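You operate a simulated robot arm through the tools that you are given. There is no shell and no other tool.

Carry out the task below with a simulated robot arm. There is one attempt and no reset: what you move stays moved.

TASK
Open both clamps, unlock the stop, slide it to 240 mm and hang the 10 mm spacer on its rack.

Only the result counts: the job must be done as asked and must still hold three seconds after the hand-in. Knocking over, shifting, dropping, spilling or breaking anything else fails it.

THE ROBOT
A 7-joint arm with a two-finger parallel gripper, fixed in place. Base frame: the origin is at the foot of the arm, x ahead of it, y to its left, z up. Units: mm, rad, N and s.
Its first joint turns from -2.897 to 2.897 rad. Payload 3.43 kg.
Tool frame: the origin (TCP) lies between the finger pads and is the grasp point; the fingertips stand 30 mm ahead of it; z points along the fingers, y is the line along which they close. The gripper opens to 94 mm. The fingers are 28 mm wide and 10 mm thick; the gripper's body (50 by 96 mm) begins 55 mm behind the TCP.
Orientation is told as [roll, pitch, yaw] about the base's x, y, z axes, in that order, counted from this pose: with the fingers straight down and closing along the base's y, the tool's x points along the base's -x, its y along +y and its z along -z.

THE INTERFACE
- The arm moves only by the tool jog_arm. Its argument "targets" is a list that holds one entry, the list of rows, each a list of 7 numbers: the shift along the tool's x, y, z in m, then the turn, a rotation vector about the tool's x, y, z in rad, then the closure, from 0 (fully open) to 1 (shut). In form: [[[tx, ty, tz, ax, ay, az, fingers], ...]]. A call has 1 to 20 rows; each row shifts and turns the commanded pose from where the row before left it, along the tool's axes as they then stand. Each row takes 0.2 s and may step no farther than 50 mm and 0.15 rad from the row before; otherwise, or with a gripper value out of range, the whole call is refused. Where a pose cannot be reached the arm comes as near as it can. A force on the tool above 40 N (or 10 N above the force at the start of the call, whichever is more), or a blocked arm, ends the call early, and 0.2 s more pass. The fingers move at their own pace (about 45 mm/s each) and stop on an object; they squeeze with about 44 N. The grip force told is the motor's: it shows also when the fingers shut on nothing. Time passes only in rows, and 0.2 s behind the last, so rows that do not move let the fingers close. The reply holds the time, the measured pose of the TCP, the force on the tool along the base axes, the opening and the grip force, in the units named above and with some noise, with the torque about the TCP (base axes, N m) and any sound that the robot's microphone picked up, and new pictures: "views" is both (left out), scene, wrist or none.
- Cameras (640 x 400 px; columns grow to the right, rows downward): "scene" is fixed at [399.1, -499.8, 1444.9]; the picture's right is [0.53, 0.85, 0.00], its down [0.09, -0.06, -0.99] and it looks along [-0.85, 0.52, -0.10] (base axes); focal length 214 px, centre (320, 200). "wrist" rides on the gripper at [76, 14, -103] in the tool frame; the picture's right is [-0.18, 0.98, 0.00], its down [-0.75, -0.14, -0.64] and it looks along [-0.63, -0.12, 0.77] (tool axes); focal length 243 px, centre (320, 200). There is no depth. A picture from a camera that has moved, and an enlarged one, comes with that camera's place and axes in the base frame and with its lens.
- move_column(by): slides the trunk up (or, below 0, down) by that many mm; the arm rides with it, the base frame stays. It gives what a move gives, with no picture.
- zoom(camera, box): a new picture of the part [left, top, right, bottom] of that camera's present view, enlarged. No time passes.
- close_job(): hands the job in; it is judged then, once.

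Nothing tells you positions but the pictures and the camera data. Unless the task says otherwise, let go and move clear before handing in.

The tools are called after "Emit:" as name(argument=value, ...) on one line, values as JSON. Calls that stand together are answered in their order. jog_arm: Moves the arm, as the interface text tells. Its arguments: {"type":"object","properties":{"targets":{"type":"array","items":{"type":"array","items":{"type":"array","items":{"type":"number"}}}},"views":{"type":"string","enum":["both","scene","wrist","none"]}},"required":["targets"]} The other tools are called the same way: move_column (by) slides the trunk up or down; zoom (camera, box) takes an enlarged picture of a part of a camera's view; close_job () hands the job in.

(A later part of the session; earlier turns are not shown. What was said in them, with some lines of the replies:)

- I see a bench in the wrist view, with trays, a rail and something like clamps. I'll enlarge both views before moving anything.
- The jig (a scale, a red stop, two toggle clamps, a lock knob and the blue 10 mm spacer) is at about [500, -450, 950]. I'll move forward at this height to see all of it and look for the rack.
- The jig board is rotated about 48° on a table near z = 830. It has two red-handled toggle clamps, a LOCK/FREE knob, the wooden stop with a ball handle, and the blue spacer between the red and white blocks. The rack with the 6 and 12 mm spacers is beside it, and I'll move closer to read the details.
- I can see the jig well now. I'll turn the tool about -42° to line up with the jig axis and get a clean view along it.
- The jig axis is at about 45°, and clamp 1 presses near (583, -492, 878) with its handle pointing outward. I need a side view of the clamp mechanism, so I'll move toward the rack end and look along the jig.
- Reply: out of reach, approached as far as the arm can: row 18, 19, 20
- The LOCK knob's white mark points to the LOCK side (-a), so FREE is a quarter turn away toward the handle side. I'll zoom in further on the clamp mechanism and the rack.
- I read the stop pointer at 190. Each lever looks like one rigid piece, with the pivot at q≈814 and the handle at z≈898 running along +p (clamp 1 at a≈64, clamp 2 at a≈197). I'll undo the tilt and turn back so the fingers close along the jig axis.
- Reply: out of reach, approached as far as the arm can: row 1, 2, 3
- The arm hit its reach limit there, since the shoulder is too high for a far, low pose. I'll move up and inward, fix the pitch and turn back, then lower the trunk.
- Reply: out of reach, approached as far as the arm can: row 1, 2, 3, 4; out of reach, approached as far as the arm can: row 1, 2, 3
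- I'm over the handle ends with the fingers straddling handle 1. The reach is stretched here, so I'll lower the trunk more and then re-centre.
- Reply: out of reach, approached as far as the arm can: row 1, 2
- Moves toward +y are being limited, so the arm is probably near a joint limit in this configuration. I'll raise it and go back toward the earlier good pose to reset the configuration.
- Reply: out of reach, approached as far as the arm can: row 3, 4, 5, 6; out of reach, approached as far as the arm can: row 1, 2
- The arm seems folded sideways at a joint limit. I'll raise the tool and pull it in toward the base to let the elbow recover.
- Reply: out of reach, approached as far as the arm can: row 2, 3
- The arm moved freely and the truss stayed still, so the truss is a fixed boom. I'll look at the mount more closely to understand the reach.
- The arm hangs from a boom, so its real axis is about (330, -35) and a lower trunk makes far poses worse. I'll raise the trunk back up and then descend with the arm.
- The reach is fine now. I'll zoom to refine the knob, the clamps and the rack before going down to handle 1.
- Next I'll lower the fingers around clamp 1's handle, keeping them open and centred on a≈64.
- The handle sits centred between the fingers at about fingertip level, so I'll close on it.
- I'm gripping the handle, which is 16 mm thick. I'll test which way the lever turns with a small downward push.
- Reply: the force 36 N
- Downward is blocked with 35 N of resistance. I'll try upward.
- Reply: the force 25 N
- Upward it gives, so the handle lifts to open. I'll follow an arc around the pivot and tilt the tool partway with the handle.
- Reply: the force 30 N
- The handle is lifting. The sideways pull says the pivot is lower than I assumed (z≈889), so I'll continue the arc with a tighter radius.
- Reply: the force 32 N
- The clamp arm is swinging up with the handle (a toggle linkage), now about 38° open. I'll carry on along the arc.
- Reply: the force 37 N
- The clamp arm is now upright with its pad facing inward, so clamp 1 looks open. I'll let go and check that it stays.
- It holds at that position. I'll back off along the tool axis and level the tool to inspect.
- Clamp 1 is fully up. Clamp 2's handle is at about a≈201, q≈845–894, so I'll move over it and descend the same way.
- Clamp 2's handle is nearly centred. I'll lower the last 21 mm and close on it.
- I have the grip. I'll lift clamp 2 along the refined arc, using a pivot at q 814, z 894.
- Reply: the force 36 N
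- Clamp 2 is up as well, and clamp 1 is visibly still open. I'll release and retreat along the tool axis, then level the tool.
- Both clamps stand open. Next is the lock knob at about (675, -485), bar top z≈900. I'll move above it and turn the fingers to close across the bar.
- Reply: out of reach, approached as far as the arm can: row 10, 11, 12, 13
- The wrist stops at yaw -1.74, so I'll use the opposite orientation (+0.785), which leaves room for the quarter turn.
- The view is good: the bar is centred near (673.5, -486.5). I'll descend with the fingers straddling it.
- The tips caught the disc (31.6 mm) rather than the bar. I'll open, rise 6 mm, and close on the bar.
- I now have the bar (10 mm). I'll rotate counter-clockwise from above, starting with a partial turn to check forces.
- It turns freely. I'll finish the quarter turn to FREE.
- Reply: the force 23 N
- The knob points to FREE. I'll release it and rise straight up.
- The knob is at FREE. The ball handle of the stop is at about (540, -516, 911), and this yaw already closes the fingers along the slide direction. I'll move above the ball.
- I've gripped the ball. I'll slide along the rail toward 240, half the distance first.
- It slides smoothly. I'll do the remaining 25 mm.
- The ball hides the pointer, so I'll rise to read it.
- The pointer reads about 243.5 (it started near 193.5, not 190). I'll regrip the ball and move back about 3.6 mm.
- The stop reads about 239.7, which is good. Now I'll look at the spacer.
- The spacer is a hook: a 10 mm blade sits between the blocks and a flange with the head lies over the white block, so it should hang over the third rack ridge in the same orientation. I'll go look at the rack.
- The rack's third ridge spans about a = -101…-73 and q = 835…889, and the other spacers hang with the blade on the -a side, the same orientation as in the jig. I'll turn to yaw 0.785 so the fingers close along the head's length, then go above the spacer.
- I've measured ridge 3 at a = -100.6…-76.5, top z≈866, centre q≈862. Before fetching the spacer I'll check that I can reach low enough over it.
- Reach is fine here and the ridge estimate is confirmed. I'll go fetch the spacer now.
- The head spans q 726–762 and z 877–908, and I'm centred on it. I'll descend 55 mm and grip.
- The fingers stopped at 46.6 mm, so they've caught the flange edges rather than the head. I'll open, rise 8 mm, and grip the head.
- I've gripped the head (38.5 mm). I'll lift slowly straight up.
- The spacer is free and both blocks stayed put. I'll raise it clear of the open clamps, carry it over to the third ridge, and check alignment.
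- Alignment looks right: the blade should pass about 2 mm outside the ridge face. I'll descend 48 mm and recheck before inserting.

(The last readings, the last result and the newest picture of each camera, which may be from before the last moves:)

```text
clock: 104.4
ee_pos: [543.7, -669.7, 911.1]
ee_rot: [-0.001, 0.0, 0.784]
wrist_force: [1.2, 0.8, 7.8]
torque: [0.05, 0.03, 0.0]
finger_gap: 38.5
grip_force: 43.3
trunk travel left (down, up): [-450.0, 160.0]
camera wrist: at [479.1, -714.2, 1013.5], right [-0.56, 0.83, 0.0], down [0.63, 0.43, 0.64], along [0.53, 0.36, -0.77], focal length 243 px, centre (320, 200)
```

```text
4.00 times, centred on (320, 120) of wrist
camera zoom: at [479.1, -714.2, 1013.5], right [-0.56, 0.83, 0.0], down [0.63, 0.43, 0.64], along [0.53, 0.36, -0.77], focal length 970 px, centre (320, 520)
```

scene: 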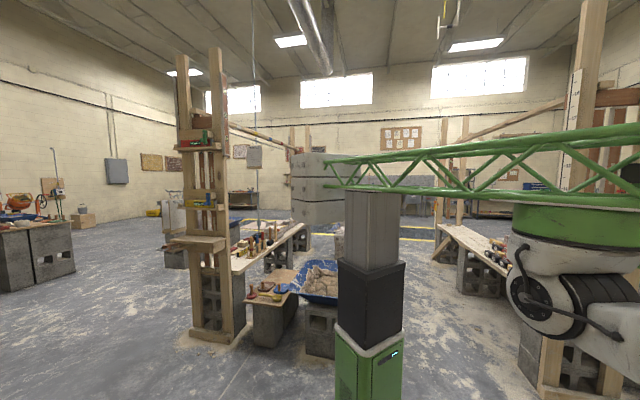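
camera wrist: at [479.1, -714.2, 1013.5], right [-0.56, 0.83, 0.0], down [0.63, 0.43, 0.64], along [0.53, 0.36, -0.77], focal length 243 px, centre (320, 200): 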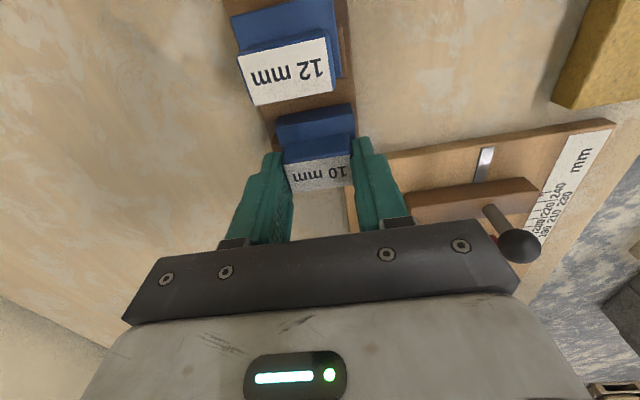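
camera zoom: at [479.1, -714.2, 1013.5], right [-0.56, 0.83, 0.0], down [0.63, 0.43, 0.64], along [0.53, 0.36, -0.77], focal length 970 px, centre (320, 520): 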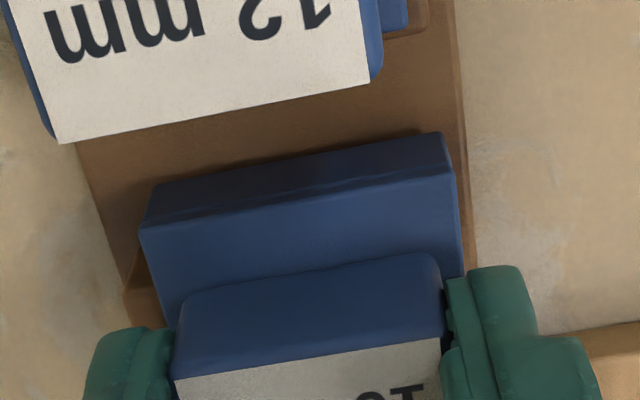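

I have contact at about the expected height, with the flange seated on the ridge (8 N). I'll release gently and rise.

Emit:
jog_arm(targets=[[[0, 0, 0, 0, 0, 0, 0.55], [0, 0, 0, 0, 0, 0, 0.5], [0, 0, 0, 0, 0, 0, 0.4], [0, 0, 0, 0, 0, 0, 0.4], [0, 0, -0.01, 0, 0, 0, 0.4], [0, 0, -0.03, 0, 0, 0, 0.4], [0, 0, -0.04, 0, 0, 0, 0.4], [0, 0, -0.04, 0, 0, 0, 0.4], [0.04, 0, -0.02, 0, 0, 0, 0.4], [0, 0, 0, 0, 0, 0, 0.4]]], views="wrist")

Emit:
zoom(camera="wrist", box=[220, 60, 412, 180])

```text
clock: 106.6
ee_pos: [514.9, -691.4, 1049.5]
ee_rot: [0.0, 0.0, 0.784]
wrist_force: [-0.3, 1.2, 0.0]
torque: [0.02, -0.01, 0.02]
finger_gap: 56.8
grip_force: 0.1
out of reach, approached as far as the arm can: row 9
trunk travel left (down, up): [-450.0, 160.0]
camera wrist: at [450.9, -735.4, 1151.4], right [-0.56, 0.83, 0.0], down [0.63, 0.43, 0.64], along [0.53, 0.36, -0.77], focal length 243 px, centre (320, 200)
```

wrist: 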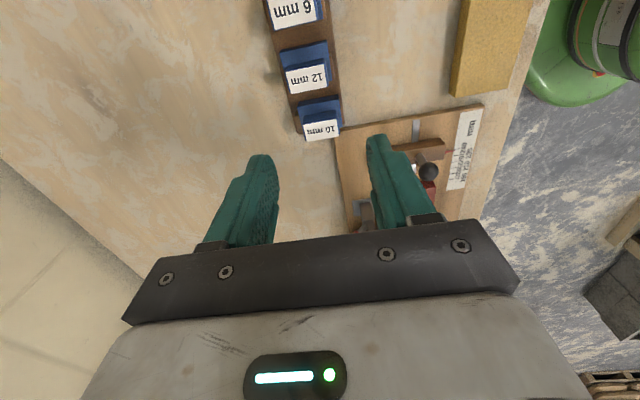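

```text
3.33 times, centred on (316, 120) of wrist
camera zoom: at [450.9, -735.4, 1151.4], right [-0.56, 0.83, 0.0], down [0.63, 0.43, 0.64], along [0.53, 0.36, -0.77], focal length 809 px, centre (333, 467)
```

zoom: 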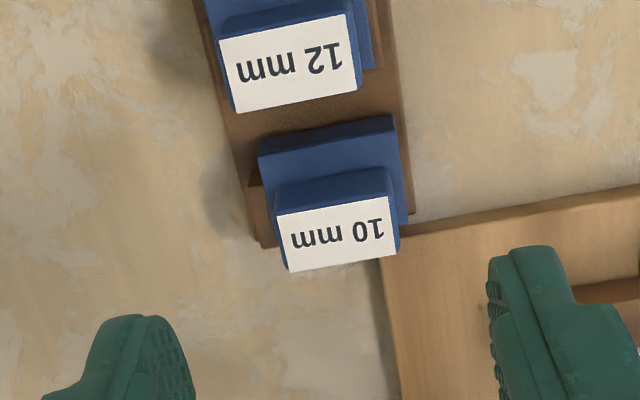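

Emit:
zoom(camera="wrist", box=[264, 30, 360, 90])

Emit:
zoom(camera="wrist", box=[280, 85, 360, 135])

```text
6.67 times, centred on (312, 60) of wrist
camera zoom: at [450.9, -735.4, 1151.4], right [-0.56, 0.83, 0.0], down [0.63, 0.43, 0.64], along [0.53, 0.36, -0.77], focal length 1618 px, centre (373, 1133)
```

zoom: 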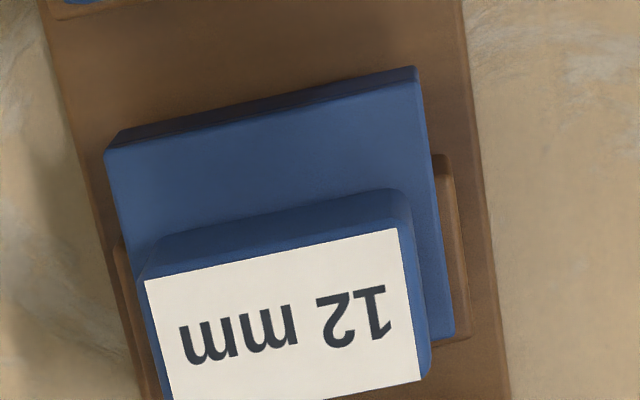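

```text
8.00 times, centred on (320, 110) of wrist
camera zoom: at [450.9, -735.4, 1151.4], right [-0.56, 0.83, 0.0], down [0.63, 0.43, 0.64], along [0.53, 0.36, -0.77], focal length 1941 px, centre (320, 920)
```

zoom: 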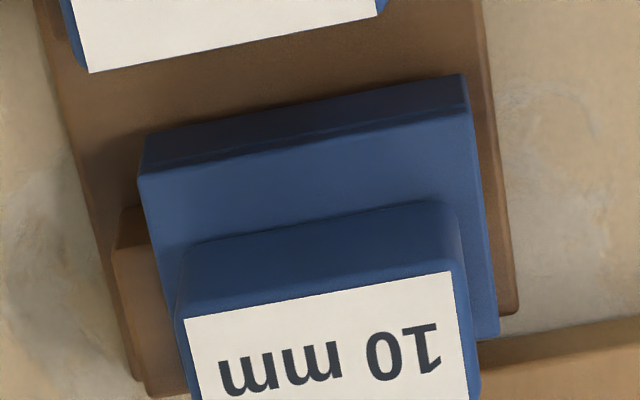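

The 10 mm spacer hangs on its ridge at the same height as the 12 mm one. I'll do a final check over the jig for the clamps, lock and pointer.

Emit:
jog_arm(targets=[[[-0.033, 0.02, -0.008, 0, 0, 0, 0.2], [-0.033, 0.02, -0.008, 0, 0, 0, 0], [-0.033, 0.02, -0.008, 0, 0, 0, 0], [-0.033, 0.02, -0.008, 0, 0, 0, 0], [-0.02, 0.02, -0.008, 0, 0, 0, 0], [0, 0, 0, 0, 0, 0, 0]]], views="wrist")

Emit:
zoom(camera="wrist", box=[200, 0, 456, 160])

```text
clock: 108.0
ee_pos: [595.4, -651.9, 1092.1]
ee_rot: [0.002, 0.0, 0.783]
wrist_force: [0.1, -1.2, -0.7]
torque: [0.01, -0.01, 0.01]
finger_gap: 93.9
grip_force: 0.0
out of reach, approached as far as the arm can: row 1, 2, 3, 4, 5
trunk travel left (down, up): [-450.0, 160.0]
camera wrist: at [531.5, -694.9, 1193.0], right [-0.56, 0.83, 0.0], down [0.63, 0.43, 0.64], along [0.53, 0.36, -0.77], focal length 243 px, centre (320, 200)
```

wrist: 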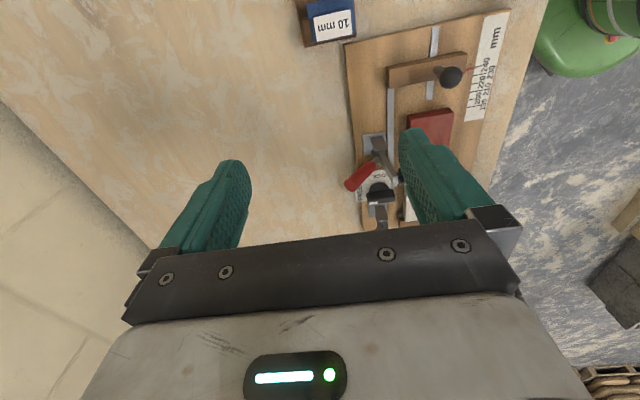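

```text
2.50 times, centred on (328, 80) of wrist
camera zoom: at [531.5, -694.9, 1193.0], right [-0.56, 0.83, 0.0], down [0.63, 0.43, 0.64], along [0.53, 0.36, -0.77], focal length 606 px, centre (300, 500)
```

zoom: 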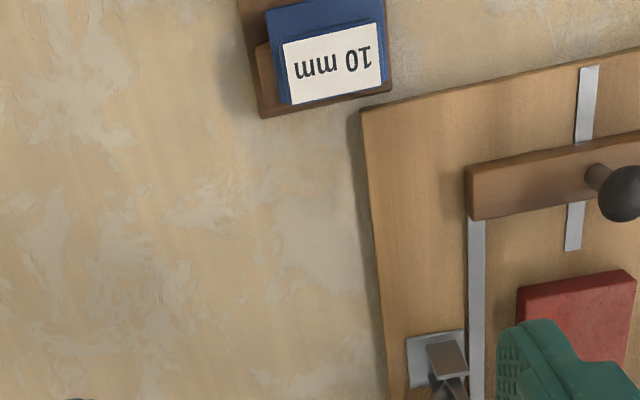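

Emit:
jog_arm(targets=[[[0.01, 0.03, -0.02, 0, 0, 0, 0], [0.01, 0.035, -0.02, 0, 0, 0, 0], [0, 0.04, 0, 0, 0, 0, 0], [0, 0.04, 0, 0, 0, 0, 0], [0, 0.02, 0, 0, 0, 0, 0], [0, 0, 0, 0, 0, 0, 0]]], views="wrist")

Emit:
zoom(camera="wrist", box=[200, 0, 520, 200])

```text
clock: 109.4
ee_pos: [507.0, -676.1, 1147.2]
ee_rot: [0.002, -0.003, 0.783]
wrist_force: [0.3, -0.3, -0.9]
torque: [0.01, -0.01, 0.0]
finger_gap: 94.0
grip_force: 0.0
out of reach, approached as far as the arm can: row 1, 2, 3, 4, 5
trunk travel left (down, up): [-450.0, 160.0]
camera wrist: at [443.0, -718.7, 1248.3], right [-0.56, 0.83, 0.0], down [0.63, 0.43, 0.64], along [0.53, 0.36, -0.77], focal length 243 px, centre (320, 200)
```

wrist: 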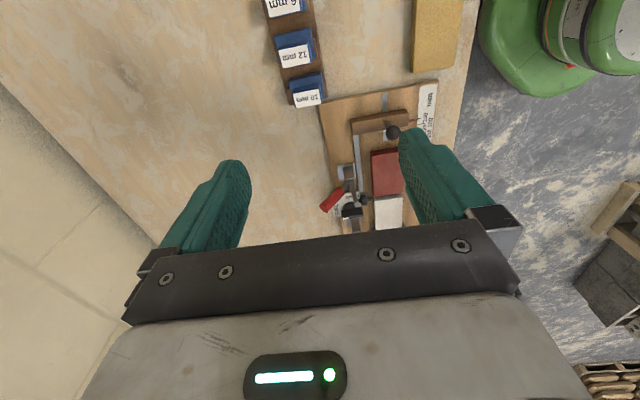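

```text
2.00 times, centred on (360, 100) of wrist
camera zoom: at [443.0, -718.7, 1248.3], right [-0.56, 0.83, 0.0], down [0.63, 0.43, 0.64], along [0.53, 0.36, -0.77], focal length 485 px, centre (240, 400)
```

zoom: 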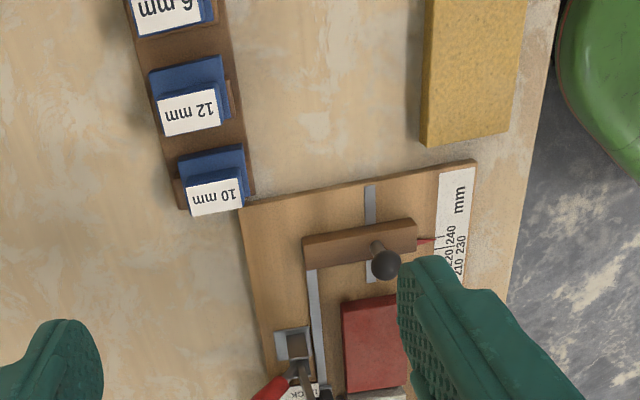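

Emit:
zoom(camera="wrist", box=[384, 100, 448, 140])

Emit:
zoom(camera="wrist", box=[300, 140, 428, 220])

```text
10.00 times, centred on (416, 120) of wrist
camera zoom: at [443.0, -718.7, 1248.3], right [-0.56, 0.83, 0.0], down [0.63, 0.43, 0.64], along [0.53, 0.36, -0.77], focal length 2426 px, centre (-640, 1000)
```

zoom: 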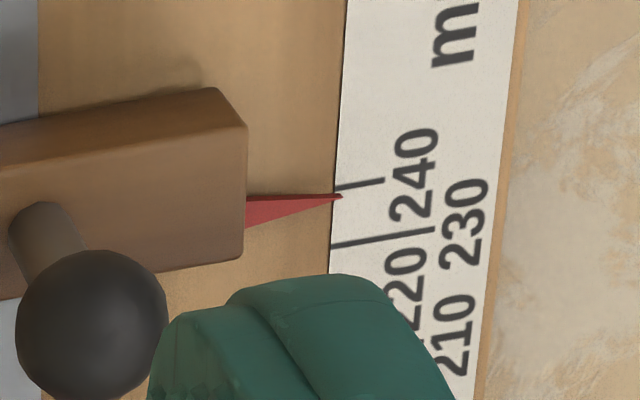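

```text
5.00 times, centred on (364, 180) of wrist
camera zoom: at [443.0, -718.7, 1248.3], right [-0.56, 0.83, 0.0], down [0.63, 0.43, 0.64], along [0.53, 0.36, -0.77], focal length 1213 px, centre (100, 300)
```

zoom: 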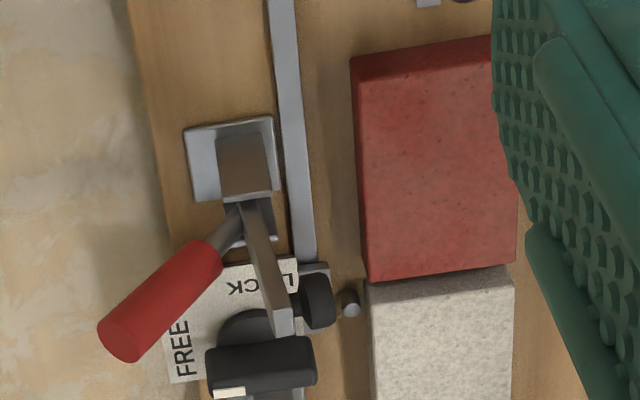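

Everything checks out: both clamps are open, the knob is at FREE, and the stop reads about 240 mm (the slight offset in this view is parallax). The blocks haven't moved, the 10 mm spacer hangs on its ridge, and the gripper is clear, so I'm handing in.

Emit:
close_job()

```text
The job is handed in.
```

I handed the job in with all four steps done. The tool hasn't returned a verdict.

- **Clamps:** both handles are lifted and the clamp arms stand upright. They stayed up when I let go.
- **Lock:** the knob is turned a quarter turn from LOCK to FREE.
- **Stop:** the pointer reads about 239.7 mm, taken from a view square to the scale. The stop started near 193.5 mm, so my first 50 mm slide overshot and I moved it back.
- **Spacer:** the 10 mm spacer hangs on the empty third ridge, at the same height as the 12 mm one within measuring error. It sits about 3–4 mm off-centre along the ridge; I left it there rather than risk another grip.

The red block, the white block and the other spacers looked unmoved wherever I could see them. The gripper was empty and clear of everything at hand-in.
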